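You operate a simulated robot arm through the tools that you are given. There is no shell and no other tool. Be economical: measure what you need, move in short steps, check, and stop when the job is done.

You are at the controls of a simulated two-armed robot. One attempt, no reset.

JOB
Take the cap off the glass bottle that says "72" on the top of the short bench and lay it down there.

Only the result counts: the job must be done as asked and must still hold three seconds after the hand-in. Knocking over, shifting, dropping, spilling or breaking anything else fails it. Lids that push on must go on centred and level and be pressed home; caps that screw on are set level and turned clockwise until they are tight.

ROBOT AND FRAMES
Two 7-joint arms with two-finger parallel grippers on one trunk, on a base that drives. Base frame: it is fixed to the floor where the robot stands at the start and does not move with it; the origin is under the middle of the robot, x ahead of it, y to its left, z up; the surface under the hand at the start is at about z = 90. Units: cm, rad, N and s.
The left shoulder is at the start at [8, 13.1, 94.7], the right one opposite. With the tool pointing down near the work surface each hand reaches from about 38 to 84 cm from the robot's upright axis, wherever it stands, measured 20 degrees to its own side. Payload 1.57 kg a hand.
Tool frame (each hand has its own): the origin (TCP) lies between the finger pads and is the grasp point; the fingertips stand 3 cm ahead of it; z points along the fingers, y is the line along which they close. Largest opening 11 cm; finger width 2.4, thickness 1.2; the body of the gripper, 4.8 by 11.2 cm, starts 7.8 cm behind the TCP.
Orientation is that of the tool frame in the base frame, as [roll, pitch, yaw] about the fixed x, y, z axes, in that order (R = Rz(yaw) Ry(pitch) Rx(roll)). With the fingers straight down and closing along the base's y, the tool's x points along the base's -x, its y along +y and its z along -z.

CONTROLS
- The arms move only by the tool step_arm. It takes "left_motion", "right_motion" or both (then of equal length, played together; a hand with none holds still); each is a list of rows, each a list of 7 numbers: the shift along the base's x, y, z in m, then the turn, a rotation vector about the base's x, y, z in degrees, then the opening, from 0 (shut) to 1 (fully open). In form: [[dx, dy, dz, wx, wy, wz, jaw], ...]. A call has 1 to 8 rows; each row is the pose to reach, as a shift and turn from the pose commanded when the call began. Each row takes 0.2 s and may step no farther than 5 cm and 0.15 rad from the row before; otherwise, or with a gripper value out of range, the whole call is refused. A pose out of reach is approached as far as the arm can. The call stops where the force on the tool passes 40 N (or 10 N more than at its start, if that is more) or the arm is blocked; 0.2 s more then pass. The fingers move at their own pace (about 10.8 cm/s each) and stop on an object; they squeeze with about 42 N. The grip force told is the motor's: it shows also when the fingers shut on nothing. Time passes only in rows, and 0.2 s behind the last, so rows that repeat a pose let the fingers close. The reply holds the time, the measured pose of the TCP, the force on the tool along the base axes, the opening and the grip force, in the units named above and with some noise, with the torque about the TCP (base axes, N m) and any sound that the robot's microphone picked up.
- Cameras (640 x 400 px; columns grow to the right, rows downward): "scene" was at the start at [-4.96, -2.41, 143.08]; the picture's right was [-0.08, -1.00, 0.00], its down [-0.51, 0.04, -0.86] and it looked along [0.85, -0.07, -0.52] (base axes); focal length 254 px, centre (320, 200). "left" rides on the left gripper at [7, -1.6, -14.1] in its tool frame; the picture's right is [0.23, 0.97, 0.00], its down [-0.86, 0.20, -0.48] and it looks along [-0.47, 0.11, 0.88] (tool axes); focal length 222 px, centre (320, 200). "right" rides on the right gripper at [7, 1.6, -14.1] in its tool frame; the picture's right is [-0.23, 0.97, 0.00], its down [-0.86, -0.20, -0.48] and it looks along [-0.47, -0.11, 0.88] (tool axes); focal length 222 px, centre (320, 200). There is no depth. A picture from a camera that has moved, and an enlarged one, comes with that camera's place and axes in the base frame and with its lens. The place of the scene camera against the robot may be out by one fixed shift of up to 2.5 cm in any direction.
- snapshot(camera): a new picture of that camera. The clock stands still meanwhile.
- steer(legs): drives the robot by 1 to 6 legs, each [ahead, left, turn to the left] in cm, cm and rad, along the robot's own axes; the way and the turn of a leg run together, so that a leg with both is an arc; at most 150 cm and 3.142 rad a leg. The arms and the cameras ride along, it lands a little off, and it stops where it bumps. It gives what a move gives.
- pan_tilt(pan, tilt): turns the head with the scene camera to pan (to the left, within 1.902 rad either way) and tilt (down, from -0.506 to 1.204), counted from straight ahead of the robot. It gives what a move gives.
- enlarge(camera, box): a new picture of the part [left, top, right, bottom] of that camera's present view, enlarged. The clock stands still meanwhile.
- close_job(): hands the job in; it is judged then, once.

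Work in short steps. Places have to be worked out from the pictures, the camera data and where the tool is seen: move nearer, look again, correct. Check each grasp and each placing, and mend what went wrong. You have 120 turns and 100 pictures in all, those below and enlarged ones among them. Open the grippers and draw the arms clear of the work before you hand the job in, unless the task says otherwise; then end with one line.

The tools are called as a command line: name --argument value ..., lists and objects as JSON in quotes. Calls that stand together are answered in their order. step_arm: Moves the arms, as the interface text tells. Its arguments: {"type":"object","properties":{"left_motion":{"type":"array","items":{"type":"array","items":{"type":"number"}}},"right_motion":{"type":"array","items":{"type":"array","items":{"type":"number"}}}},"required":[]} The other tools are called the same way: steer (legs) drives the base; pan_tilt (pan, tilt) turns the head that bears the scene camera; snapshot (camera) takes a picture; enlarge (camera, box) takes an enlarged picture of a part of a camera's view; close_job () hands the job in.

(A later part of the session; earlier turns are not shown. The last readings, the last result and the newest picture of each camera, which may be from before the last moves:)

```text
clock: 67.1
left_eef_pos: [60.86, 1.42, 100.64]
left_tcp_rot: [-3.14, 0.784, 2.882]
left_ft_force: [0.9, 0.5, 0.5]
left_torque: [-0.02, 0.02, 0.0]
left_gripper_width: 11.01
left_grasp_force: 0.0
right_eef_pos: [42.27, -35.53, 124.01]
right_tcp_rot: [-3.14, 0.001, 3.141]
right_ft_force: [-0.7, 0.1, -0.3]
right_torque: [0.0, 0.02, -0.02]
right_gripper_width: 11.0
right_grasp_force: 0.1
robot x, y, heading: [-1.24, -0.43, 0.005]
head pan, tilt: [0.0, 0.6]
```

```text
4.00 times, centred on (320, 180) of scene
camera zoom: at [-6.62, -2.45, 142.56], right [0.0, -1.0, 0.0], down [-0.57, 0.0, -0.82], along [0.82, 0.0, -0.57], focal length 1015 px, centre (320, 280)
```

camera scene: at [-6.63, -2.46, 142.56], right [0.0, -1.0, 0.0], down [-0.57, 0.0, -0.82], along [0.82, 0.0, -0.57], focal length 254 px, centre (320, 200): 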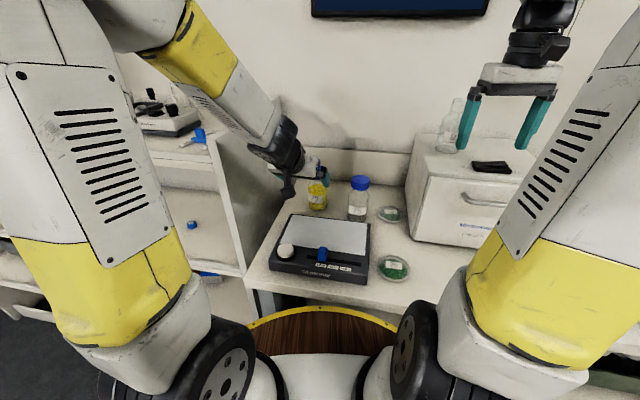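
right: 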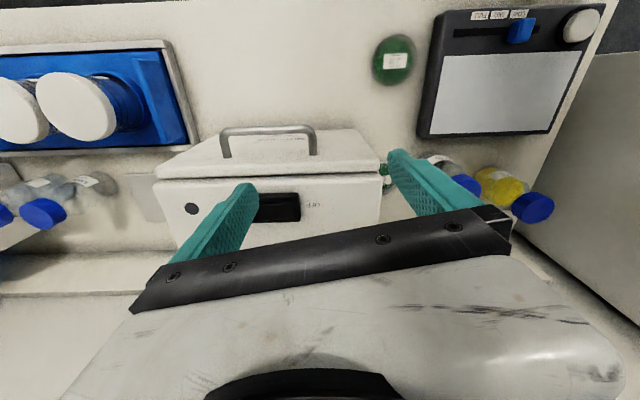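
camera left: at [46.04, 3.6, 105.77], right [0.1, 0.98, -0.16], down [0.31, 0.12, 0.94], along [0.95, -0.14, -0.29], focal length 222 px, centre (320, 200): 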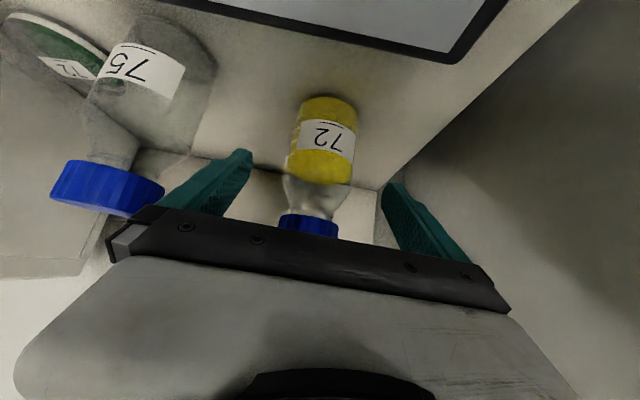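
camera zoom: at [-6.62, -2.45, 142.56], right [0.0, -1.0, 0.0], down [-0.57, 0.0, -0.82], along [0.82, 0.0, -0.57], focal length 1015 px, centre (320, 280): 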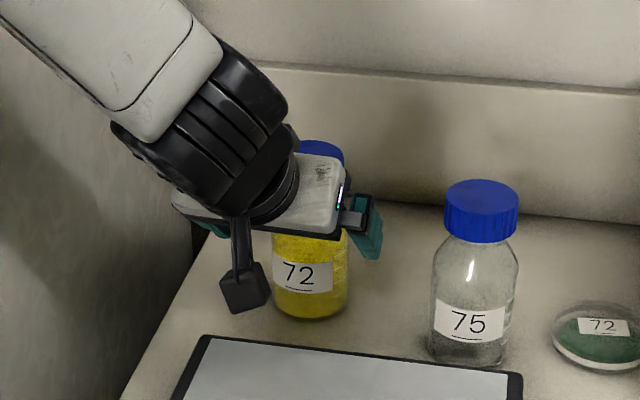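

The hand is aligned with the bottle and reaching fine. I'll move on the last 7 cm along the approach, fingers astride the body, checking forces.

step_arm --left_motion '[[0.015, -0.004, -0.015, 0, 0, 0, 1], [0.03, -0.008, -0.03, 0, 0, 0, 1], [0.04, -0.01, -0.039, 0, 0, 0, 1], [0.05, -0.013, -0.049, 0, 0, 0, 1], [0.05, -0.013, -0.049, 0, 0, 0, 1]]'

snapshot --camera "left"

enlarge --camera "scene" --box '[240, 130, 400, 230]'

```text
clock: 68.3
left_eef_pos: [65.81, 0.14, 95.7]
left_tcp_rot: [-3.139, 0.785, 2.882]
left_ft_force: [-1.2, 0.0, 0.2]
left_torque: [0.02, 0.02, 0.01]
left_gripper_width: 11.02
left_grasp_force: 0.1
right_eef_pos: [42.2, -35.53, 124.11]
right_tcp_rot: [3.14, 0.0, 3.141]
right_ft_force: [-0.1, 0.2, -1.1]
right_torque: [0.0, 0.0, -0.03]
right_gripper_width: 11.01
right_grasp_force: 0.1
robot x, y, heading: [-1.69, -0.95, 0.001]
head pan, tilt: [0.0, 0.6]
```

```text
59 pictures are left
camera left: at [50.99, 2.28, 100.83], right [0.1, 0.98, -0.16], down [0.31, 0.12, 0.94], along [0.95, -0.14, -0.29], focal length 222 px, centre (320, 200)
```

left: 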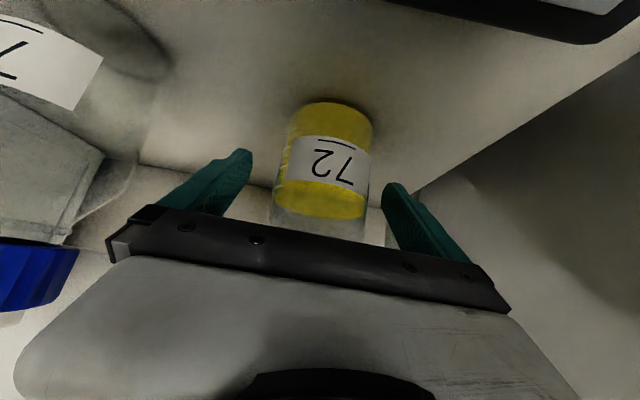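

```text
4.00 times, centred on (320, 180) of scene
camera zoom: at [-6.62, -2.46, 142.56], right [0.0, -1.0, 0.0], down [-0.57, 0.0, -0.82], along [0.82, 0.0, -0.57], focal length 1015 px, centre (320, 280)
```

zoom: 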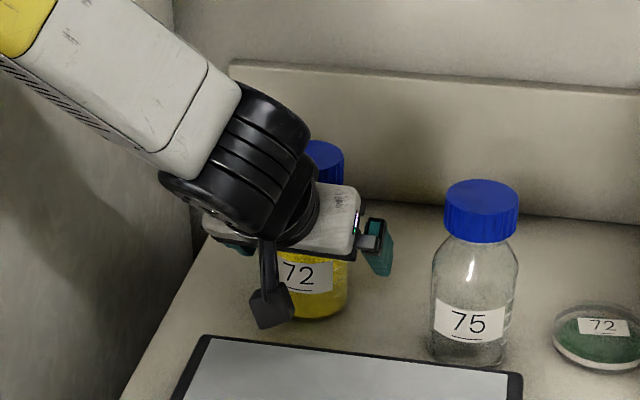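

The bottle stands between the pads, centred within about 3 mm. I'll close the left hand to hold it.

step_arm --left_motion '[[0, 0, 0, 0, 0, 0, 0.7], [0, 0, 0, 0, 0, 0, 0.5], [0, 0, 0, 0, 0, 0, 0.5], [0, 0, 0, 0, 0, 0, 0.5]]'

snapshot --camera "left"

```text
clock: 69.3
left_eef_pos: [65.94, 0.1, 95.81]
left_tcp_rot: [-3.139, 0.785, 2.883]
left_ft_force: [0.8, 1.4, 0.1]
left_torque: [0.1, 0.06, -0.04]
left_gripper_width: 6.7
left_grasp_force: 42.3
right_eef_pos: [42.28, -35.56, 124.13]
right_tcp_rot: [-3.141, 0.0, -3.141]
right_ft_force: [0.4, -0.4, 0.0]
right_torque: [0.02, 0.02, 0.02]
right_gripper_width: 11.03
right_grasp_force: 0.1
robot x, y, heading: [-1.56, -0.82, 0.002]
head pan, tilt: [0.0, 0.6]
```

```text
57 pictures are left
camera left: at [50.98, 2.29, 100.83], right [0.1, 0.98, -0.16], down [0.31, 0.12, 0.94], along [0.95, -0.14, -0.29], focal length 222 px, centre (320, 200)
```

left: 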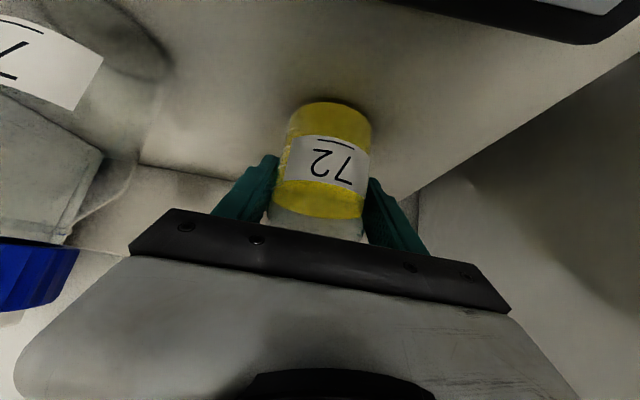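

The left hand holds the body firmly (6.7 cm, 42 N). Next I'll raise the right hand and carry it over the cap while pre-turning it clockwise.

step_arm --right_motion '[[0.005, 0.0, 0.04, 0, 0, 0, 1], [0.01, 0.02, 0.08, 0, 0, 0, 1], [0.03, 0.06, 0.1, 0, 0, -6, 1], [0.055, 0.1, 0.1, 0, 0, -13, 1], [0.08, 0.14, 0.1, 0, 0, -20, 1], [0.105, 0.18, 0.1, 0, 0, -27, 1], [0.13, 0.22, 0.1, 0, 0, -34, 1], [0.13, 0.22, 0.1, 0, 0, -34, 1]]'

snapshot --camera "scene"

snapshot --camera "right"

```text
clock: 71.1
left_eef_pos: [65.78, 0.1, 95.71]
left_tcp_rot: [-3.14, 0.785, 2.882]
left_ft_force: [-0.7, -0.3, 0.3]
left_torque: [0.05, 0.0, 0.02]
left_gripper_width: 6.69
left_grasp_force: 42.0
right_eef_pos: [55.34, -13.47, 134.09]
right_tcp_rot: [3.141, 0.001, 2.549]
right_ft_force: [0.6, -0.4, -0.5]
right_torque: [0.0, 0.0, 0.02]
right_gripper_width: 10.99
right_grasp_force: 0.0
robot x, y, heading: [-1.68, -1.16, 0.005]
head pan, tilt: [0.0, 0.6]
```

```text
56 pictures are left
camera scene: at [-6.62, -2.46, 142.56], right [0.0, -1.0, 0.0], down [-0.57, 0.0, -0.82], along [0.82, 0.0, -0.57], focal length 254 px, centre (320, 200)
```

scene: 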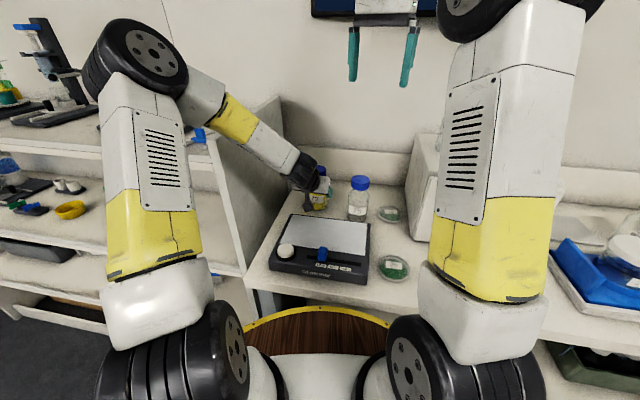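

```text
55 pictures are left
camera right: at [50.32, -8.22, 148.15], right [0.73, 0.68, 0.0], down [0.6, -0.64, 0.48], along [0.33, -0.35, -0.88], focal length 222 px, centre (320, 200)
```

right: 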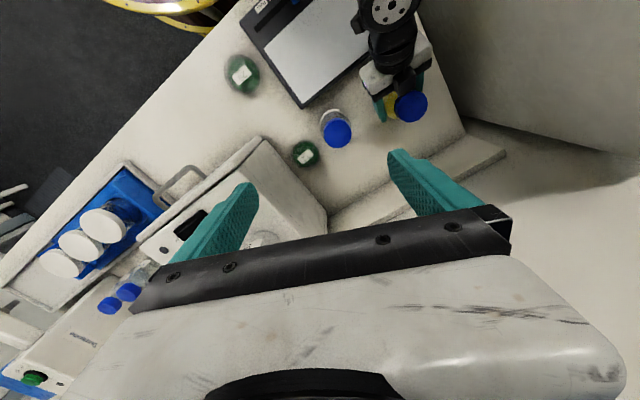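

The right camera sees the cap at about (65.4, -0.4). I'll move over it to z≈118 with the turn at -60°, then refine.

step_arm --right_motion '[[0.03, 0.035, 0.0, 0, 0, -6, 1], [0.06, 0.07, 0.0, 0, 0, -13, 1], [0.085, 0.105, -0.01, 0, 0, -20, 1], [0.107, 0.132, -0.04, 0, 0, -26, 1], [0.107, 0.132, -0.08, 0, 0, -26, 1], [0.107, 0.132, -0.12, 0, 0, -26, 1], [0.107, 0.132, -0.16, 0, 0, -26, 1], [0.107, 0.132, -0.16, 0, 0, -26, 1]]'

snapshot --camera "right"

enlarge --camera "scene" --box '[240, 100, 400, 220]'

```text
clock: 72.9
left_eef_pos: [65.79, 0.02, 95.78]
left_tcp_rot: [-3.139, 0.786, 2.881]
left_ft_force: [-1.0, -1.2, 0.7]
left_torque: [0.04, -0.01, 0.01]
left_gripper_width: 6.72
left_grasp_force: 42.2
right_eef_pos: [65.9, -0.24, 118.0]
right_tcp_rot: [-3.141, -0.001, 2.094]
right_ft_force: [-0.1, 0.3, 0.4]
right_torque: [0.0, 0.01, -0.01]
right_gripper_width: 10.98
right_grasp_force: 0.1
right hand out of reach, approached as far as the arm can: row 2, 3, 4
robot x, y, heading: [-1.44, -0.91, 0.002]
head pan, tilt: [0.0, 0.6]
```

```text
54 pictures are left
camera right: at [63.74, 6.55, 132.03], right [0.96, 0.29, 0.0], down [0.26, -0.84, 0.48], along [0.14, -0.46, -0.88], focal length 222 px, centre (320, 200)
```

right: 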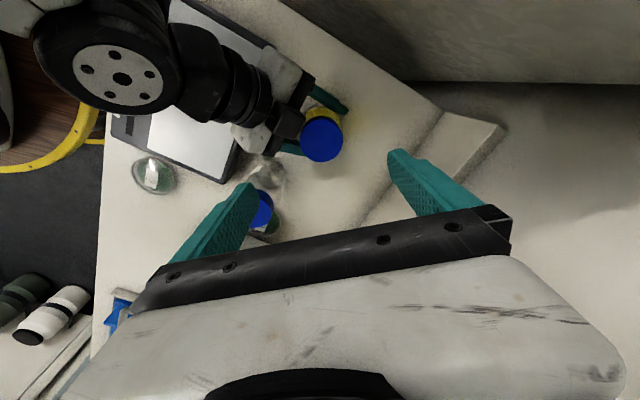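

```text
3.33 times, centred on (320, 160) of scene
camera zoom: at [-6.62, -2.45, 142.56], right [0.0, -1.0, 0.0], down [-0.57, 0.0, -0.82], along [0.82, 0.0, -0.57], focal length 846 px, centre (320, 333)
```

zoom: 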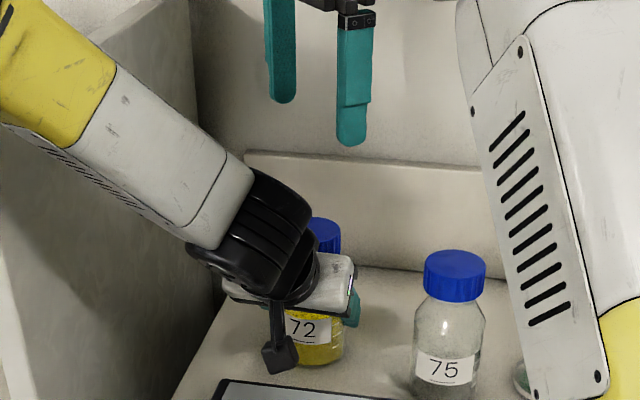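

The cap centre is at about (66, 0.1). The left palm sits just in front of the cap, so I'll narrow the right jaw to ~7 cm, ease the turn to -45°, and descend to z 109 to check.

step_arm --right_motion '[[0.001, 0.002, -0.03, 0, 0, 5, 0.64], [0.001, 0.003, -0.06, 0, 0, 10, 0.64], [0.001, 0.003, -0.09, 0, 0, 15, 0.64], [0.001, 0.003, -0.09, 0, 0, 15, 0.64]]'

snapshot --camera "right"

enlarge --camera "scene" --box '[260, 130, 380, 220]'

```text
clock: 73.9
left_eef_pos: [65.92, 0.12, 95.57]
left_tcp_rot: [-3.138, 0.784, 2.882]
left_ft_force: [0.6, 0.0, 0.5]
left_torque: [0.1, -0.05, 0.01]
left_gripper_width: 6.7
left_grasp_force: 42.1
right_eef_pos: [66.09, 0.1, 108.99]
right_tcp_rot: [3.141, 0.001, 2.358]
right_ft_force: [0.5, -0.1, -0.1]
right_torque: [0.0, -0.01, -0.02]
right_gripper_width: 7.02
right_grasp_force: 0.1
robot x, y, heading: [-1.51, -0.8, 0.003]
head pan, tilt: [0.0, 0.6]
```

```text
52 pictures are left
camera right: at [62.21, 6.15, 123.05], right [0.85, 0.53, 0.0], down [0.46, -0.74, 0.48], along [0.25, -0.41, -0.88], focal length 222 px, centre (320, 200)
```

right: 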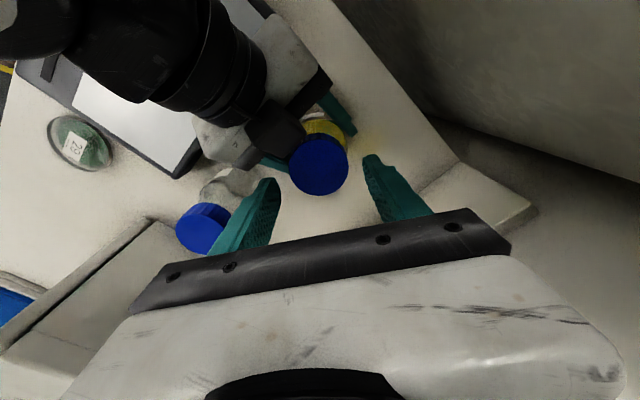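

```text
4.44 times, centred on (320, 175) of scene
camera zoom: at [-6.62, -2.45, 142.56], right [0.0, -1.0, 0.0], down [-0.57, 0.0, -0.82], along [0.82, 0.0, -0.57], focal length 1127 px, centre (320, 311)
```

zoom: 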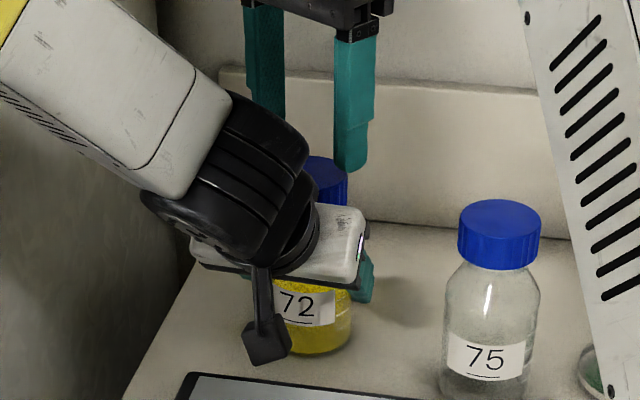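

Stereo from three right-hand views puts the cap at (65.9, 0), top near z 103. I'll lower 5 cm so the fingertips overlap the cap by about 2 cm, then close on it.

step_arm --right_motion '[[-0.001, -0.001, -0.015, 0, 0, 0, 0.64], [-0.001, -0.001, -0.03, 0, 0, 0, 0.64], [-0.001, -0.001, -0.04, 0, 0, 0, 0.64], [-0.001, -0.001, -0.05, 0, 0, 0, 0.64], [-0.001, -0.001, -0.05, 0, 0, 0, 0.64]]'

snapshot --camera "right"

enlarge --camera "scene" --box '[260, 130, 380, 220]'

```text
clock: 75.1
left_eef_pos: [65.85, 0.13, 95.75]
left_tcp_rot: [-3.139, 0.785, 2.881]
left_ft_force: [-0.3, 0.5, 0.1]
left_torque: [0.08, -0.03, 0.03]
left_gripper_width: 6.71
left_grasp_force: 41.8
right_eef_pos: [66.02, 0.13, 104.07]
right_tcp_rot: [-3.141, 0.0, 2.355]
right_ft_force: [-0.8, -0.5, 0.2]
right_torque: [0.03, -0.01, -0.03]
right_gripper_width: 7.03
right_grasp_force: 0.1
robot x, y, heading: [-0.99, -0.61, 0.001]
head pan, tilt: [0.0, 0.6]
```

```text
50 pictures are left
camera right: at [62.19, 6.0, 118.11], right [0.85, 0.53, 0.0], down [0.46, -0.75, 0.48], along [0.25, -0.41, -0.88], focal length 222 px, centre (320, 200)
```

right: 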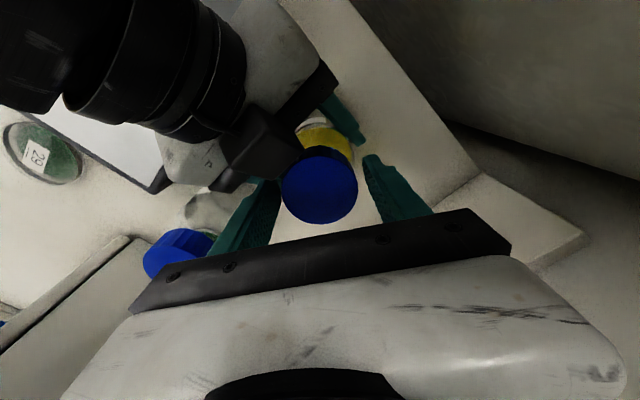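

```text
4.44 times, centred on (320, 175) of scene
camera zoom: at [-6.61, -2.45, 142.56], right [0.0, -1.0, 0.0], down [-0.57, 0.0, -0.82], along [0.82, 0.0, -0.57], focal length 1127 px, centre (320, 311)
```

zoom: 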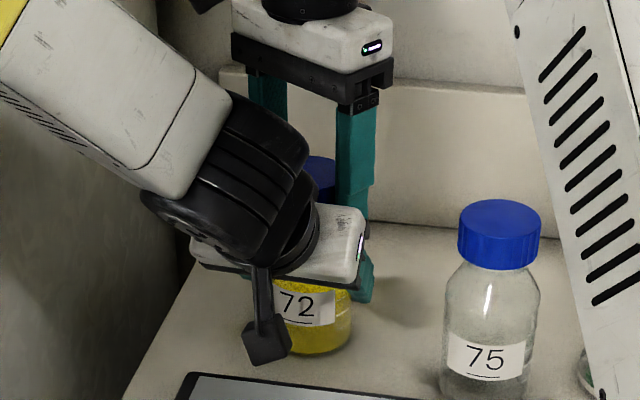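

The fingers straddle the cap symmetrically with no contact forces. I'll close the right hand on it.

step_arm --right_motion '[[0, 0, 0, 0, 0, 0, 0.5], [0, 0, 0, 0, 0, 0, 0.35], [0, 0, 0, 0, 0, 0, 0.35], [0, 0, 0, 0, 0, 0, 0.35]]'

snapshot --camera "right"

```text
clock: 76.1
left_eef_pos: [65.7, -0.01, 95.78]
left_tcp_rot: [-3.138, 0.785, 2.882]
left_ft_force: [0.5, 0.2, 1.5]
left_torque: [0.08, -0.09, 0.01]
left_gripper_width: 6.73
left_grasp_force: 42.1
right_eef_pos: [66.04, -0.03, 104.05]
right_tcp_rot: [-3.141, 0.001, 2.357]
right_ft_force: [-0.1, -0.6, 0.2]
right_torque: [-0.02, 0.03, 0.0]
right_gripper_width: 5.19
right_grasp_force: 42.6
robot x, y, heading: [-1.61, -0.69, -0.002]
head pan, tilt: [0.0, 0.6]
```

```text
48 pictures are left
camera right: at [62.19, 6.01, 118.12], right [0.85, 0.53, 0.0], down [0.46, -0.75, 0.48], along [0.25, -0.41, -0.88], focal length 222 px, centre (320, 200)
```

right: 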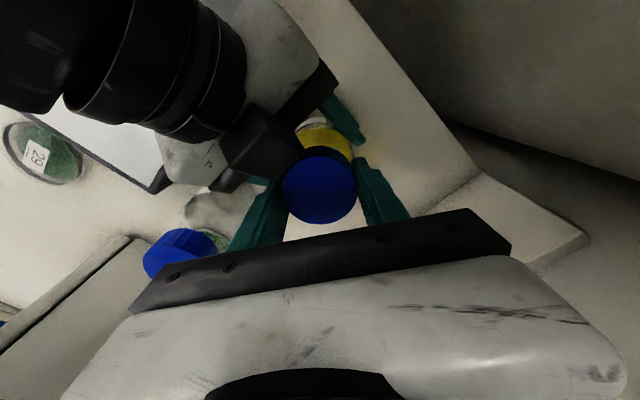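

The cap is gripped at 5.2 cm. I'll turn it anticlockwise by 64°, watching torque.

step_arm --right_motion '[[0, 0, 0, 0, 0, 8, 0.35], [0, 0, 0, 0, 0, 16, 0.35], [0, 0, 0, 0, 0, 24, 0.35], [0, 0, 0, 0, 0, 32, 0.35], [0, 0, 0, 0, 0, 40, 0.35], [0, 0, 0, 0, 0, 48, 0.35], [0, 0, 0, 0, 0, 56, 0.35], [0, 0, 0, 0, 0, 64, 0.35]]'

enlarge --camera "scene" --box '[260, 130, 380, 220]'

```text
clock: 77.9
left_eef_pos: [65.74, 0.04, 95.76]
left_tcp_rot: [-3.138, 0.785, 2.88]
left_ft_force: [-7.8, -5.9, 1.8]
left_torque: [0.88, -0.58, -0.04]
left_gripper_width: 6.72
left_grasp_force: 41.6
right_eef_pos: [65.97, -0.05, 104.23]
right_tcp_rot: [3.141, 0.001, -2.807]
right_ft_force: [9.0, 7.9, 0.8]
right_torque: [0.1, -0.08, 0.0]
right_gripper_width: 5.19
right_grasp_force: 42.3
robot x, y, heading: [-1.3, -0.81, 0.003]
head pan, tilt: [0.0, 0.6]
```

```text
4.44 times, centred on (320, 175) of scene
camera zoom: at [-6.62, -2.44, 142.56], right [0.0, -1.0, 0.0], down [-0.57, 0.0, -0.82], along [0.82, 0.0, -0.57], focal length 1127 px, centre (320, 311)
```

zoom: 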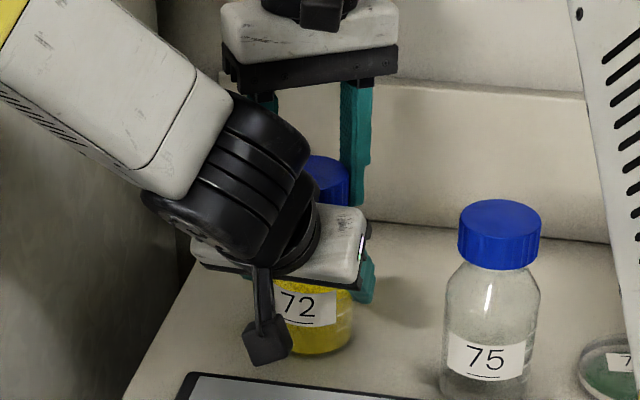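

The cap turned while the label stayed still, with only side forces from slight off-centring. I'll open, shift about 3 mm toward the true axis, turn back and regrip.

step_arm --right_motion '[[0, 0, 0, 0, 0, 0, 0.58], [-0.002, 0.002, 0, 0, 0, 0, 0.58], [-0.003, 0.003, 0, 0, 0, -8, 0.58], [-0.003, 0.003, 0, 0, 0, -16, 0.58], [-0.003, 0.003, 0, 0, 0, -24, 0.58], [-0.003, 0.003, 0, 0, 0, -32, 0.58], [-0.003, 0.003, 0, 0, 0, -40, 0.58], [-0.003, 0.003, 0, 0, 0, -48, 0.58]]'

step_arm --right_motion '[[0, 0, 0, 0, 0, -8, 0.58], [0, 0, 0, 0, 0, -16, 0.58], [0, 0, 0, 0, 0, -16, 0.4], [0, 0, 0, 0, 0, -16, 0.35], [0, 0, 0, 0, 0, -16, 0.35]]'

snapshot --camera "right"

```text
clock: 79.7
left_eef_pos: [65.67, -0.04, 95.69]
left_tcp_rot: [-3.141, 0.786, 2.881]
left_ft_force: [0.8, 2.2, 0.9]
left_torque: [0.18, 0.03, -0.05]
left_gripper_width: 6.71
left_grasp_force: 42.2
right_eef_pos: [65.83, 0.1, 104.03]
right_tcp_rot: [3.141, 0.001, 2.635]
right_ft_force: [-0.9, 0.1, 0.3]
right_torque: [0.01, -0.01, 0.01]
right_gripper_width: 6.38
right_grasp_force: 0.0
robot x, y, heading: [-1.63, -0.52, 0.002]
head pan, tilt: [0.0, 0.6]
```

```text
clock: 80.9
left_eef_pos: [65.88, 0.09, 95.69]
left_tcp_rot: [-3.139, 0.786, 2.883]
left_ft_force: [-0.6, 0.8, 1.0]
left_torque: [0.39, -0.14, -0.03]
left_gripper_width: 6.7
left_grasp_force: 42.0
right_eef_pos: [65.6, 0.21, 104.15]
right_tcp_rot: [-3.14, 0.001, 2.357]
right_ft_force: [1.5, 0.7, -0.4]
right_torque: [-0.01, -0.02, 0.01]
right_gripper_width: 5.26
right_grasp_force: 42.5
robot x, y, heading: [-1.37, -0.34, -0.002]
head pan, tilt: [0.0, 0.6]
```

```text
46 pictures are left
camera right: at [61.88, 6.29, 118.17], right [0.85, 0.53, 0.0], down [0.46, -0.75, 0.48], along [0.25, -0.41, -0.88], focal length 222 px, centre (320, 200)
```

right: 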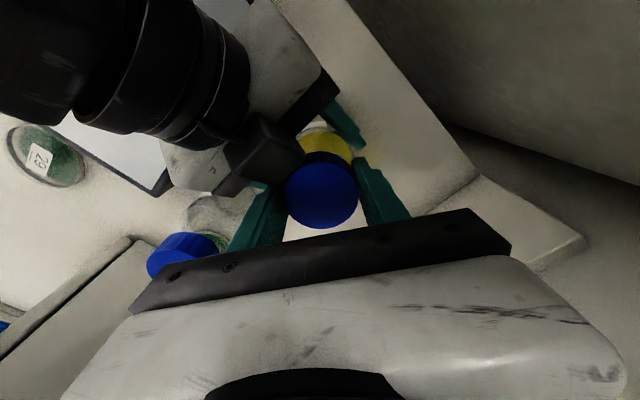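

Regripped, so I'll turn another 64° anticlockwise.

step_arm --right_motion '[[0, 0, 0, 0, 0, 8, 0.35], [0, 0, 0, 0, 0, 16, 0.35], [0, 0, 0, 0, 0, 24, 0.35], [0, 0, 0, 0, 0, 32, 0.35], [0, 0, 0, 0, 0, 40, 0.35], [0, 0, 0, 0, 0, 48, 0.35], [0, 0, 0, 0, 0, 56, 0.35], [0, 0, 0, 0, 0, 64, 0.35]]'

snapshot --camera "right"

snapshot --camera "left"

```text
clock: 82.7
left_eef_pos: [65.86, 0.13, 95.7]
left_tcp_rot: [3.14, 0.786, 2.882]
left_ft_force: [1.2, 8.5, 0.6]
left_torque: [0.03, -0.95, 0.72]
left_gripper_width: 6.73
left_grasp_force: 42.4
right_eef_pos: [65.72, 0.09, 104.05]
right_tcp_rot: [-3.14, 0.004, -2.808]
right_ft_force: [0.4, -8.6, 8.1]
right_torque: [-0.66, 0.55, -0.8]
right_gripper_width: 5.28
right_grasp_force: 41.5
robot x, y, heading: [-1.48, -0.63, 0.005]
head pan, tilt: [0.0, 0.6]
```

```text
45 pictures are left
camera right: at [58.55, -0.65, 118.19], right [-0.1, 0.99, 0.0], down [0.87, 0.09, 0.48], along [0.48, 0.05, -0.88], focal length 222 px, centre (320, 200)
```

right: 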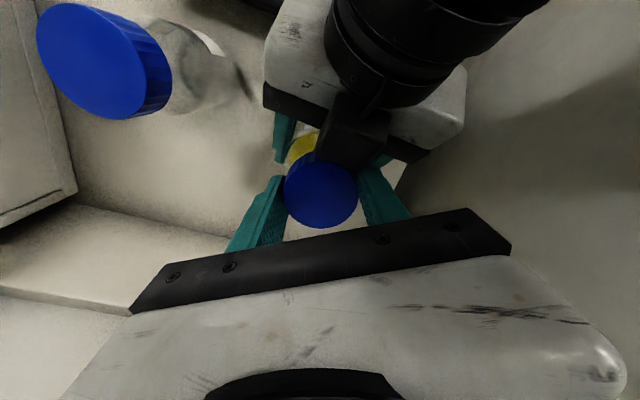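

```text
44 pictures are left
camera left: at [51.0, 2.35, 100.82], right [0.09, 0.98, -0.16], down [0.31, 0.12, 0.94], along [0.95, -0.14, -0.29], focal length 222 px, centre (320, 200)
```

left: 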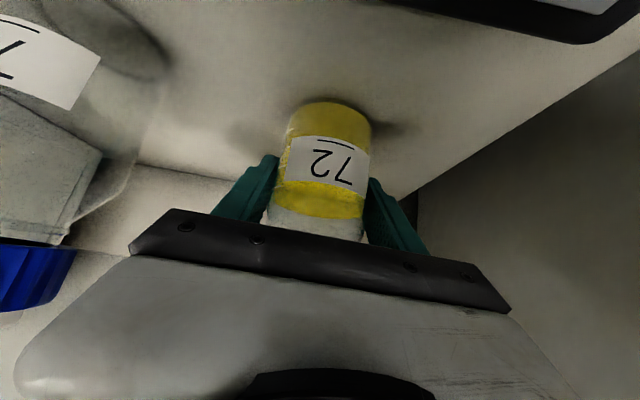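

This time there is 0.8 N·m of resistance and an 8 N upward force. It could be a finger touching the left hand, or the cap rising under a fixed hand height. I'll open and see whether it persists.

step_arm --right_motion '[[0, 0, 0, 0, 0, 0, 0.56], [0, 0, 0, 0, 0, 0, 0.56]]'

enlarge --camera "right" --box '[220, 90, 440, 240]'

```text
clock: 83.3
left_eef_pos: [65.7, -0.04, 95.66]
left_tcp_rot: [-3.139, 0.784, 2.88]
left_ft_force: [-0.7, 0.6, 0.0]
left_torque: [0.11, -0.09, -0.01]
left_gripper_width: 6.68
left_grasp_force: 41.6
right_eef_pos: [65.79, 0.36, 104.11]
right_tcp_rot: [-3.142, 0.001, -2.808]
right_ft_force: [0.7, -0.6, 0.0]
right_torque: [-0.03, -0.06, 0.03]
right_gripper_width: 6.19
right_grasp_force: 0.0
robot x, y, heading: [-1.25, -0.58, 0.004]
head pan, tilt: [0.0, 0.6]
```

```text
2.67 times, centred on (330, 165) of right
camera zoom: at [58.5, -0.51, 118.13], right [-0.1, 0.99, 0.0], down [0.87, 0.09, 0.48], along [0.48, 0.05, -0.88], focal length 592 px, centre (293, 293)
```

zoom: 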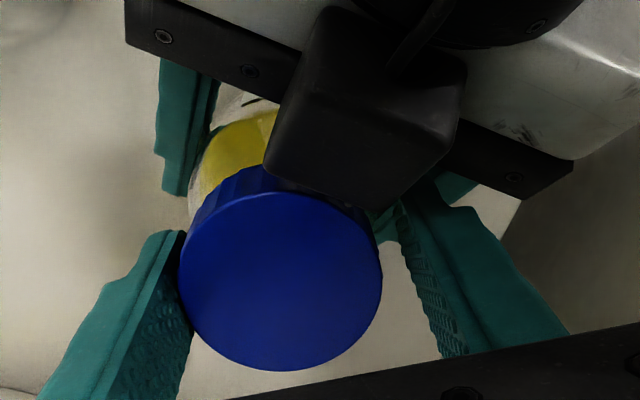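

Forces vanished on opening, so they came through the cap; it is rising on its thread. I'll nudge the hand 2 mm, turn back and regrip, and this time raise slightly while turning.

step_arm --right_motion '[[0.001, -0.002, 0, 0, 0, -8, 0.58], [0.001, -0.002, 0, 0, 0, -16, 0.58], [0.001, -0.002, 0, 0, 0, -24, 0.58], [0.001, -0.002, 0, 0, 0, -32, 0.58], [0.001, -0.002, 0, 0, 0, -40, 0.58], [0.001, -0.002, 0, 0, 0, -48, 0.58], [0.001, -0.002, 0, 0, 0, -56, 0.58], [0.001, -0.002, 0, 0, 0, -64, 0.58]]'

step_arm --right_motion '[[0, 0, 0, 0, 0, 0, 0.4], [0, 0, 0, 0, 0, 0, 0.35], [0, 0, 0, 0, 0, 0, 0.35]]'

step_arm --right_motion '[[0, 0, 0.0001, 0, 0, 8, 0.35], [0, 0, 0.0002, 0, 0, 16, 0.35], [0, 0, 0.0003, 0, 0, 24, 0.35], [0, 0, 0.0004, 0, 0, 32, 0.35]]'

step_arm --right_motion '[[0, 0, 0.0001, 0, 0, 8, 0.35], [0, 0, 0.0002, 0, 0, 16, 0.35], [0, 0, 0.0003, 0, 0, 24, 0.35], [0, 0, 0.0004, 0, 0, 32, 0.35]]'

enlarge --camera "scene" --box '[260, 130, 380, 220]'

```text
clock: 85.1
left_eef_pos: [65.82, 0.06, 95.66]
left_tcp_rot: [-3.14, 0.784, 2.881]
left_ft_force: [-0.3, -1.0, 1.0]
left_torque: [0.01, -0.06, -0.03]
left_gripper_width: 6.73
left_grasp_force: 41.6
right_eef_pos: [65.79, 0.03, 104.2]
right_tcp_rot: [-3.141, 0.001, 2.355]
right_ft_force: [0.1, -0.5, 0.2]
right_torque: [-0.03, -0.01, 0.0]
right_gripper_width: 6.39
right_grasp_force: 0.1
robot x, y, heading: [-1.38, -0.94, 0.002]
head pan, tilt: [0.0, 0.6]
```

```text
clock: 85.9
left_eef_pos: [65.71, -0.06, 95.62]
left_tcp_rot: [-3.14, 0.782, 2.881]
left_ft_force: [-10.6, -3.2, 3.2]
left_torque: [0.55, -0.97, -0.01]
left_gripper_width: 6.72
left_grasp_force: 42.1
right_eef_pos: [65.84, 0.06, 104.08]
right_tcp_rot: [3.14, 0.002, 2.356]
right_ft_force: [11.2, 6.2, -2.0]
right_torque: [0.07, -0.22, 0.0]
right_gripper_width: 5.28
right_grasp_force: 42.5
robot x, y, heading: [-1.52, -0.72, 0.005]
head pan, tilt: [0.0, 0.6]
```

```text
clock: 86.9
left_eef_pos: [65.75, 0.03, 95.69]
left_tcp_rot: [-3.138, 0.783, 2.881]
left_ft_force: [-12.4, -5.3, 4.7]
left_torque: [0.5, -0.62, 0.05]
left_gripper_width: 6.71
left_grasp_force: 41.9
right_eef_pos: [65.74, -0.03, 104.13]
right_tcp_rot: [-3.14, -0.001, 2.917]
right_ft_force: [10.0, 4.8, 0.0]
right_torque: [0.09, -0.25, 0.03]
right_gripper_width: 5.22
right_grasp_force: 42.6
robot x, y, heading: [-1.02, -0.64, -0.001]
head pan, tilt: [0.0, 0.6]
```

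```text
clock: 87.9
left_eef_pos: [65.63, 0.04, 95.75]
left_tcp_rot: [-3.141, 0.786, 2.883]
left_ft_force: [-12.6, -3.6, 3.3]
left_torque: [-0.02, -0.55, 0.05]
left_gripper_width: 6.71
left_grasp_force: 42.2
right_eef_pos: [65.82, -0.01, 104.24]
right_tcp_rot: [3.141, 0.0, -2.808]
right_ft_force: [11.0, -0.9, -1.0]
right_torque: [-0.04, -0.21, -0.01]
right_gripper_width: 5.26
right_grasp_force: 42.0
robot x, y, heading: [-1.47, -0.79, 0.001]
head pan, tilt: [0.0, 0.6]
```

```text
4.44 times, centred on (320, 175) of scene
camera zoom: at [-6.62, -2.46, 142.56], right [0.0, -1.0, 0.0], down [-0.57, 0.0, -0.82], along [0.82, 0.0, -0.57], focal length 1127 px, centre (320, 311)
```

zoom: 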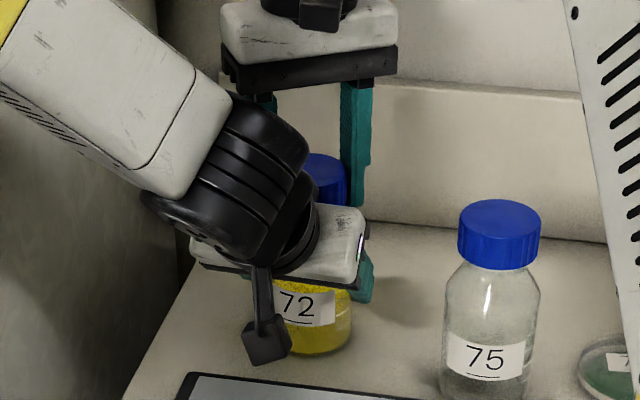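

The cap has risen about 3–4 mm after ~190° of turning. A gentle 4 mm lift will test whether the thread is still engaged.

step_arm --right_motion '[[0, 0, 0.002, 0, 0, 0, 0.35], [0, 0, 0.004, 0, 0, 0, 0.35], [0, 0, 0.004, 0, 0, 0, 0.35]]'

```text
clock: 88.7
left_eef_pos: [65.82, -0.09, 95.84]
left_tcp_rot: [-3.14, 0.786, 2.881]
left_ft_force: [-20.0, 0.2, 22.3]
left_torque: [-0.03, -1.08, 0.14]
left_gripper_width: 6.71
left_grasp_force: 41.5
right_eef_pos: [65.78, -0.08, 104.53]
right_tcp_rot: [-3.139, -0.002, -2.809]
right_ft_force: [20.5, -0.8, -27.0]
right_torque: [-0.05, -0.7, -0.12]
right_gripper_width: 5.28
right_grasp_force: 42.1
robot x, y, heading: [-1.76, -0.73, 0.004]
head pan, tilt: [0.0, 0.6]
```

The thread is still engaged (27 N). I'll lower back, regrip a little to +x, and turn another stroke.

step_arm --right_motion '[[0, 0, -0.003, 0, 0, 0, 0.35], [0, 0, -0.003, 0, 0, 0, 0.58], [0.002, 0, -0.003, 0, 0, 0, 0.58], [0.002, 0, -0.002, 0, 0, -8, 0.58], [0.002, 0, -0.002, 0, 0, -16, 0.58], [0.002, 0, -0.002, 0, 0, -24, 0.58], [0.002, 0, -0.002, 0, 0, -32, 0.58], [0.002, 0, -0.002, 0, 0, -40, 0.58]]'

step_arm --right_motion '[[0, 0, 0, 0, 0, -8, 0.58], [0, 0, 0, 0, 0, -16, 0.58], [0, 0, 0, 0, 0, -24, 0.58], [0, 0, 0, 0, 0, -24, 0.4], [0, 0, 0, 0, 0, -24, 0.35], [0, 0, 0, 0, 0, -24, 0.35]]'

step_arm --right_motion '[[0, 0, 0.0001, 0, 0, 8, 0.35], [0, 0, 0.0002, 0, 0, 16, 0.35], [0, 0, 0.0003, 0, 0, 24, 0.35], [0, 0, 0.0004, 0, 0, 32, 0.35], [0, 0, 0.0005, 0, 0, 40, 0.35], [0, 0, 0.0006, 0, 0, 48, 0.35], [0, 0, 0.0007, 0, 0, 56, 0.35], [0, 0, 0.0008, 0, 0, 64, 0.35]]'

enlarge --camera "right" --box '[220, 90, 440, 240]'

```text
clock: 90.5
left_eef_pos: [65.8, 0.14, 95.67]
left_tcp_rot: [-3.139, 0.781, 2.881]
left_ft_force: [2.7, 1.2, 2.8]
left_torque: [0.17, 0.11, -0.09]
left_gripper_width: 6.72
left_grasp_force: 42.2
right_eef_pos: [66.08, 0.12, 104.49]
right_tcp_rot: [-3.141, 0.001, 2.772]
right_ft_force: [0.0, 0.4, -0.2]
right_torque: [-0.01, 0.0, -0.02]
right_gripper_width: 6.39
right_grasp_force: 0.0
robot x, y, heading: [-1.4, -0.67, 0.002]
head pan, tilt: [0.0, 0.6]
```

```text
clock: 91.9
left_eef_pos: [65.77, 0.15, 95.76]
left_tcp_rot: [-3.14, 0.783, 2.882]
left_ft_force: [0.3, 1.8, -0.1]
left_torque: [0.08, 0.27, -0.04]
left_gripper_width: 6.7
left_grasp_force: 41.5
right_eef_pos: [65.95, 0.03, 104.38]
right_tcp_rot: [3.141, -0.001, 2.356]
right_ft_force: [-1.3, -0.5, -0.3]
right_torque: [-0.02, 0.0, -0.01]
right_gripper_width: 5.23
right_grasp_force: 42.2
robot x, y, heading: [-1.71, -0.51, 0.004]
head pan, tilt: [0.0, 0.6]
```

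```text
clock: 93.7
left_eef_pos: [65.85, 0.12, 95.69]
left_tcp_rot: [-3.141, 0.784, 2.882]
left_ft_force: [1.0, -3.6, -0.5]
left_torque: [0.6, 0.01, 0.0]
left_gripper_width: 6.71
left_grasp_force: 42.1
right_eef_pos: [65.98, -0.02, 104.46]
right_tcp_rot: [-3.141, 0.0, -2.806]
right_ft_force: [-1.2, 3.4, -0.4]
right_torque: [-0.37, 0.1, -0.01]
right_gripper_width: 5.22
right_grasp_force: 41.8
robot x, y, heading: [-1.95, -1.16, 0.004]
head pan, tilt: [0.0, 0.6]
```

```text
2.67 times, centred on (330, 165) of right
camera zoom: at [58.82, -0.74, 118.5], right [-0.11, 0.99, 0.0], down [0.87, 0.09, 0.48], along [0.48, 0.05, -0.88], focal length 592 px, centre (293, 293)
```

zoom: 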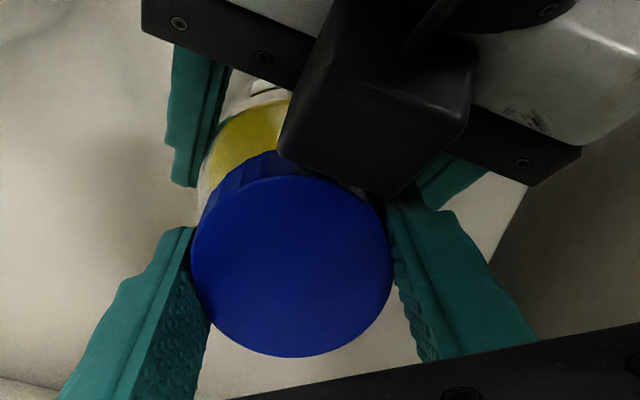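

Smooth low-torque stroke; about 256° turned. I'll test with a small lift.

step_arm --right_motion '[[0, 0, 0.002, 0, 0, 0, 0.35], [0, 0, 0.004, 0, 0, 0, 0.35], [0, 0, 0.004, 0, 0, 0, 0.35]]'

```text
clock: 94.5
left_eef_pos: [65.91, -0.07, 95.97]
left_tcp_rot: [-3.14, 0.788, 2.88]
left_ft_force: [-7.5, -2.5, 19.5]
left_torque: [0.11, -0.2, -0.03]
left_gripper_width: 6.7
left_grasp_force: 42.0
right_eef_pos: [65.93, 0.05, 104.82]
right_tcp_rot: [3.142, -0.001, -2.81]
right_ft_force: [8.5, 4.0, -22.7]
right_torque: [0.17, -0.53, 0.0]
right_gripper_width: 5.25
right_grasp_force: 42.2
robot x, y, heading: [-1.6, -0.79, -0.001]
head pan, tilt: [0.0, 0.6]
```

Still engaged. Two more strokes in the same way.

step_arm --right_motion '[[0, 0, -0.003, 0, 0, 0, 0.35], [0, 0, -0.003, 0, 0, 0, 0.58], [0, 0, -0.003, 0, 0, 0, 0.58], [0, 0, -0.003, 0, 0, -8, 0.58], [0, 0, -0.003, 0, 0, -16, 0.58], [0, 0, -0.003, 0, 0, -24, 0.58], [0, 0, -0.003, 0, 0, -32, 0.58], [0, 0, -0.003, 0, 0, -40, 0.58]]'

step_arm --right_motion '[[0, 0, 0, 0, 0, -8, 0.58], [0, 0, 0, 0, 0, -16, 0.58], [0, 0, 0, 0, 0, -24, 0.58], [0, 0, 0, 0, 0, -24, 0.4], [0, 0, 0, 0, 0, -24, 0.35], [0, 0, 0, 0, 0, -24, 0.35]]'

step_arm --right_motion '[[0, 0, 0.0001, 0, 0, 8, 0.35], [0, 0, 0.0002, 0, 0, 16, 0.35], [0, 0, 0.0003, 0, 0, 24, 0.35], [0, 0, 0.0004, 0, 0, 32, 0.35], [0, 0, 0.0005, 0, 0, 40, 0.35], [0, 0, 0.0006, 0, 0, 48, 0.35], [0, 0, 0.0007, 0, 0, 56, 0.35], [0, 0, 0.0008, 0, 0, 64, 0.35]]'

step_arm --right_motion '[[0, 0, 0.002, 0, 0, 0, 0.35], [0, 0, 0.004, 0, 0, 0, 0.35], [0, 0, 0.004, 0, 0, 0, 0.35]]'

enlarge --camera "scene" --box '[260, 130, 380, 220]'

```text
clock: 96.3
left_eef_pos: [65.72, 0.17, 95.71]
left_tcp_rot: [-3.14, 0.785, 2.882]
left_ft_force: [0.3, 1.7, -0.4]
left_torque: [0.15, 0.09, -0.04]
left_gripper_width: 6.74
left_grasp_force: 41.8
right_eef_pos: [65.98, 0.02, 104.58]
right_tcp_rot: [-3.142, 0.0, 2.774]
right_ft_force: [-0.4, -0.1, 0.7]
right_torque: [-0.03, 0.03, 0.03]
right_gripper_width: 6.37
right_grasp_force: 0.1
robot x, y, heading: [-1.51, -0.88, -0.001]
head pan, tilt: [0.0, 0.6]
```

```text
clock: 97.7
left_eef_pos: [65.81, 0.07, 95.62]
left_tcp_rot: [-3.141, 0.785, 2.885]
left_ft_force: [4.9, 2.2, -1.0]
left_torque: [-0.11, 0.35, -0.02]
left_gripper_width: 6.73
left_grasp_force: 42.0
right_eef_pos: [66.02, -0.05, 104.43]
right_tcp_rot: [-3.14, -0.001, 2.356]
right_ft_force: [-4.1, -2.4, 1.1]
right_torque: [-0.08, 0.07, 0.02]
right_gripper_width: 5.19
right_grasp_force: 42.5
robot x, y, heading: [-1.62, -1.11, -0.0]
head pan, tilt: [0.0, 0.6]
```

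```text
clock: 99.5
left_eef_pos: [65.83, 0.07, 95.7]
left_tcp_rot: [-3.14, 0.784, 2.882]
left_ft_force: [-0.1, -0.6, 0.4]
left_torque: [-0.01, 0.0, -0.02]
left_gripper_width: 6.71
left_grasp_force: 42.0
right_eef_pos: [65.98, -0.05, 104.65]
right_tcp_rot: [3.141, 0.001, -2.808]
right_ft_force: [0.5, -0.1, 0.9]
right_torque: [0.0, 0.0, 0.01]
right_gripper_width: 5.18
right_grasp_force: 41.7
robot x, y, heading: [-1.75, -1.05, 0.007]
head pan, tilt: [0.0, 0.6]
```

```text
clock: 100.3
left_eef_pos: [65.8, 0.06, 95.66]
left_tcp_rot: [-3.139, 0.783, 2.881]
left_ft_force: [0.4, 0.4, -0.6]
left_torque: [-0.04, 0.04, -0.02]
left_gripper_width: 6.73
left_grasp_force: 41.8
right_eef_pos: [66.06, 0.04, 105.1]
right_tcp_rot: [3.139, -0.002, -2.809]
right_ft_force: [0.4, -0.2, 0.1]
right_torque: [0.01, -0.03, 0.0]
right_gripper_width: 5.18
right_grasp_force: 41.6
robot x, y, heading: [-1.74, -0.89, 0.004]
head pan, tilt: [0.0, 0.6]
```

```text
4.44 times, centred on (320, 175) of scene
camera zoom: at [-6.6, -2.45, 142.56], right [0.0, -1.0, 0.0], down [-0.57, 0.0, -0.82], along [0.82, 0.0, -0.57], focal length 1127 px, centre (320, 311)
```

zoom: 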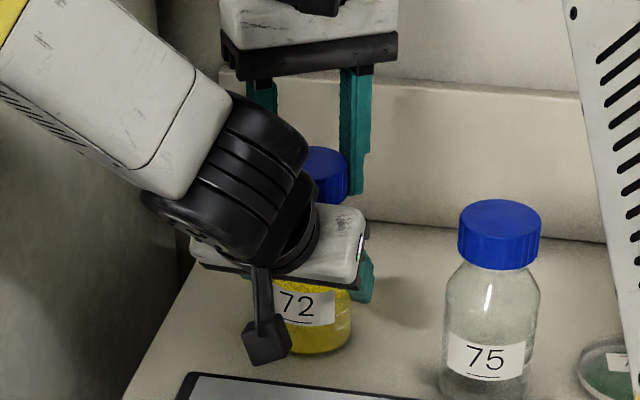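

The cap is free, with no force on either hand. I'll lift it straight up 12 cm.

step_arm --right_motion '[[0, 0, 0.02, 0, 0, 0, 0.35], [0, 0, 0.05, 0, 0, 0, 0.35], [0, 0, 0.08, 0, 0, 0, 0.35], [0, 0, 0.12, 0, 0, 0, 0.35], [0, 0, 0.12, 0, 0, 0, 0.35]]'

snapshot --camera "right"

snapshot --camera "scene"

enlarge --camera "scene" --box '[260, 100, 420, 220]'

```text
clock: 101.5
left_eef_pos: [65.74, 0.12, 95.7]
left_tcp_rot: [3.141, 0.783, 2.881]
left_ft_force: [0.6, 0.6, 0.3]
left_torque: [0.01, -0.02, 0.0]
left_gripper_width: 6.7
left_grasp_force: 42.2
right_eef_pos: [66.22, 0.04, 117.13]
right_tcp_rot: [3.14, -0.001, -2.808]
right_ft_force: [0.6, -0.3, -0.3]
right_torque: [-0.04, -0.01, 0.0]
right_gripper_width: 5.18
right_grasp_force: 42.1
robot x, y, heading: [-1.4, -0.51, 0.004]
head pan, tilt: [0.0, 0.6]
```

```text
39 pictures are left
camera right: at [58.96, -0.75, 131.11], right [-0.1, 0.99, 0.0], down [0.87, 0.09, 0.48], along [0.48, 0.05, -0.88], focal length 222 px, centre (320, 200)
```

right: 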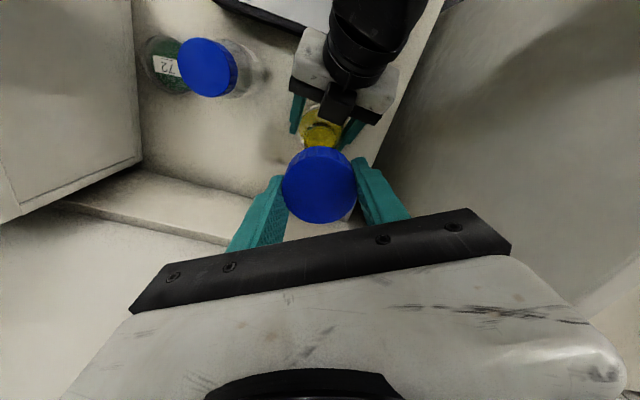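

```text
38 pictures are left
camera scene: at [-6.6, -2.45, 142.56], right [0.0, -1.0, 0.0], down [-0.57, 0.0, -0.82], along [0.82, 0.0, -0.57], focal length 254 px, centre (320, 200)
```

scene: 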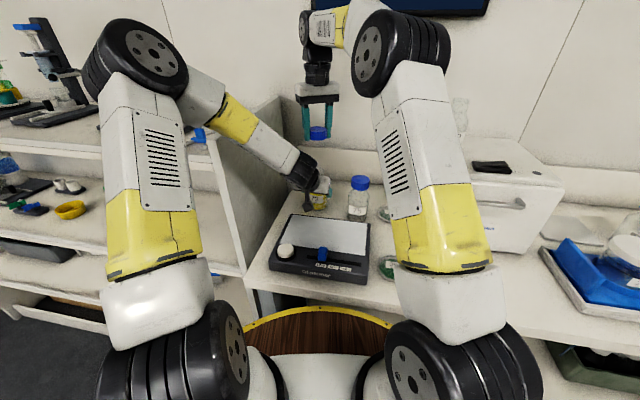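

```text
3.33 times, centred on (340, 160) of scene
camera zoom: at [-6.6, -2.45, 142.56], right [0.0, -1.0, 0.0], down [-0.57, 0.0, -0.82], along [0.82, 0.0, -0.57], focal length 846 px, centre (253, 333)
```

zoom: 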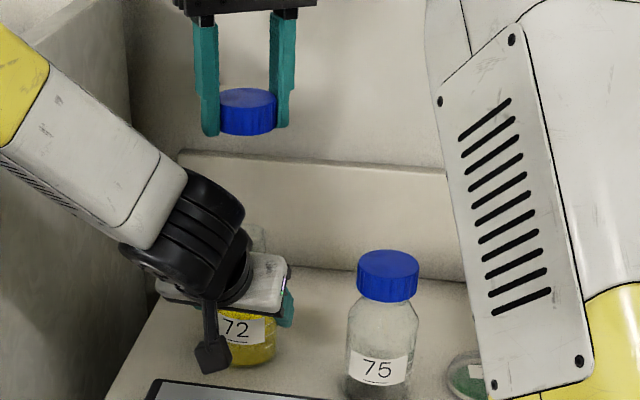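

The cap is held cleanly, its lower edge about level with the fingertips, and the bottle is open. I'll carry it to a clear spot at about (73, -9.5) behind and between the bottles and lower to 6 cm above the bench.

step_arm --right_motion '[[0.025, -0.035, 0, 0, 0, 0, 0.35], [0.05, -0.07, 0, 0, 0, 0, 0.35], [0.068, -0.095, 0, 0, 0, 0, 0.35], [0.068, -0.095, -0.05, 0, 0, 0, 0.35], [0.068, -0.095, -0.09, 0, 0, 0, 0.35], [0.068, -0.095, -0.13, 0, 0, 0, 0.35], [0.068, -0.095, -0.17, 0, 0, 0, 0.35], [0.068, -0.095, -0.17, 0, 0, 0, 0.35]]'

snapshot --camera "right"

enlarge --camera "scene" --box '[260, 100, 420, 220]'

```text
clock: 103.3
left_eef_pos: [65.95, -0.02, 95.66]
left_tcp_rot: [-3.14, 0.784, 2.882]
left_ft_force: [0.5, 0.5, 0.5]
left_torque: [-0.01, 0.0, 0.0]
left_gripper_width: 6.71
left_grasp_force: 42.3
right_eef_pos: [72.76, -9.54, 100.03]
right_tcp_rot: [-3.141, -0.001, -2.81]
right_ft_force: [-0.2, -0.6, -0.4]
right_torque: [0.0, 0.01, -0.03]
right_gripper_width: 5.21
right_grasp_force: 41.8
robot x, y, heading: [-1.35, -0.9, 0.01]
head pan, tilt: [0.0, 0.6]
```

```text
36 pictures are left
camera right: at [65.59, -10.28, 114.11], right [-0.1, 0.99, 0.0], down [0.87, 0.09, 0.48], along [0.48, 0.05, -0.88], focal length 222 px, centre (320, 200)
```

right: 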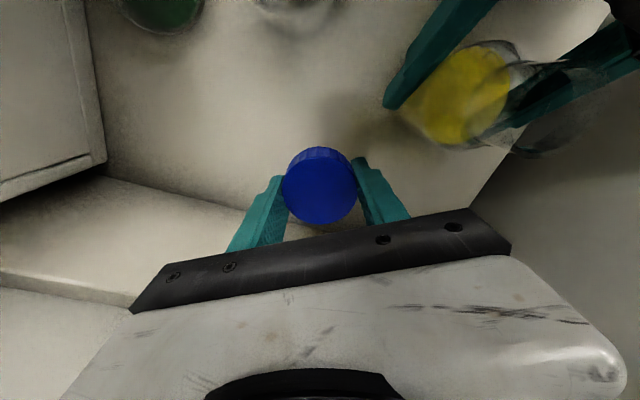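

```text
3.33 times, centred on (340, 160) of scene
camera zoom: at [-6.6, -2.45, 142.56], right [0.0, -1.0, 0.0], down [-0.57, 0.0, -0.82], along [0.82, 0.0, -0.57], focal length 846 px, centre (253, 333)
```

zoom: 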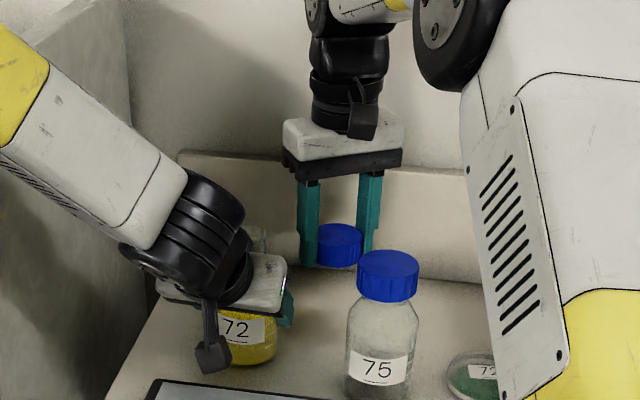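

The spot is clear. I'll lower 6 cm and then in millimetre steps until I feel contact.

step_arm --right_motion '[[0, 0, -0.03, 0, 0, 0, 0.35], [0, 0, -0.055, 0, 0, 0, 0.35], [0, 0, -0.063, 0, 0, 0, 0.35], [0, 0, -0.063, 0, 0, 0, 0.35]]'

enlarge --camera "scene" --box '[300, 140, 380, 200]'

```text
clock: 104.3
left_eef_pos: [65.82, 0.08, 95.7]
left_tcp_rot: [-3.141, 0.783, 2.881]
left_ft_force: [0.1, -0.7, -0.2]
left_torque: [0.02, 0.03, -0.01]
left_gripper_width: 6.72
left_grasp_force: 42.4
right_eef_pos: [72.96, -9.63, 93.8]
right_tcp_rot: [3.141, 0.0, -2.81]
right_ft_force: [-0.2, 0.7, -0.3]
right_torque: [0.03, 0.02, 0.02]
right_gripper_width: 5.17
right_grasp_force: 42.2
robot x, y, heading: [-1.59, -0.64, -0.002]
head pan, tilt: [0.0, 0.6]
```

```text
6.67 times, centred on (340, 170) of scene
camera zoom: at [-6.6, -2.45, 142.56], right [0.0, -1.0, 0.0], down [-0.57, 0.0, -0.82], along [0.82, 0.0, -0.57], focal length 1691 px, centre (187, 400)
```

zoom: 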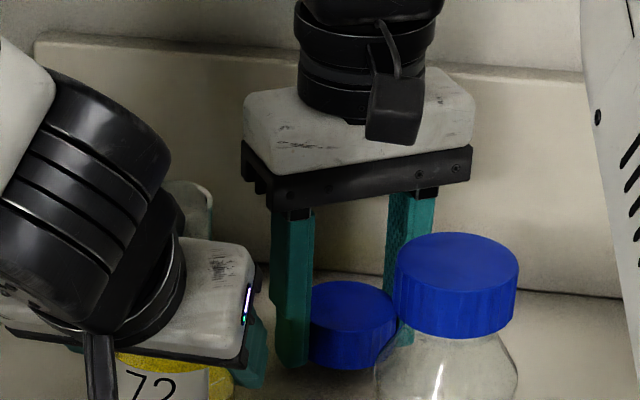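

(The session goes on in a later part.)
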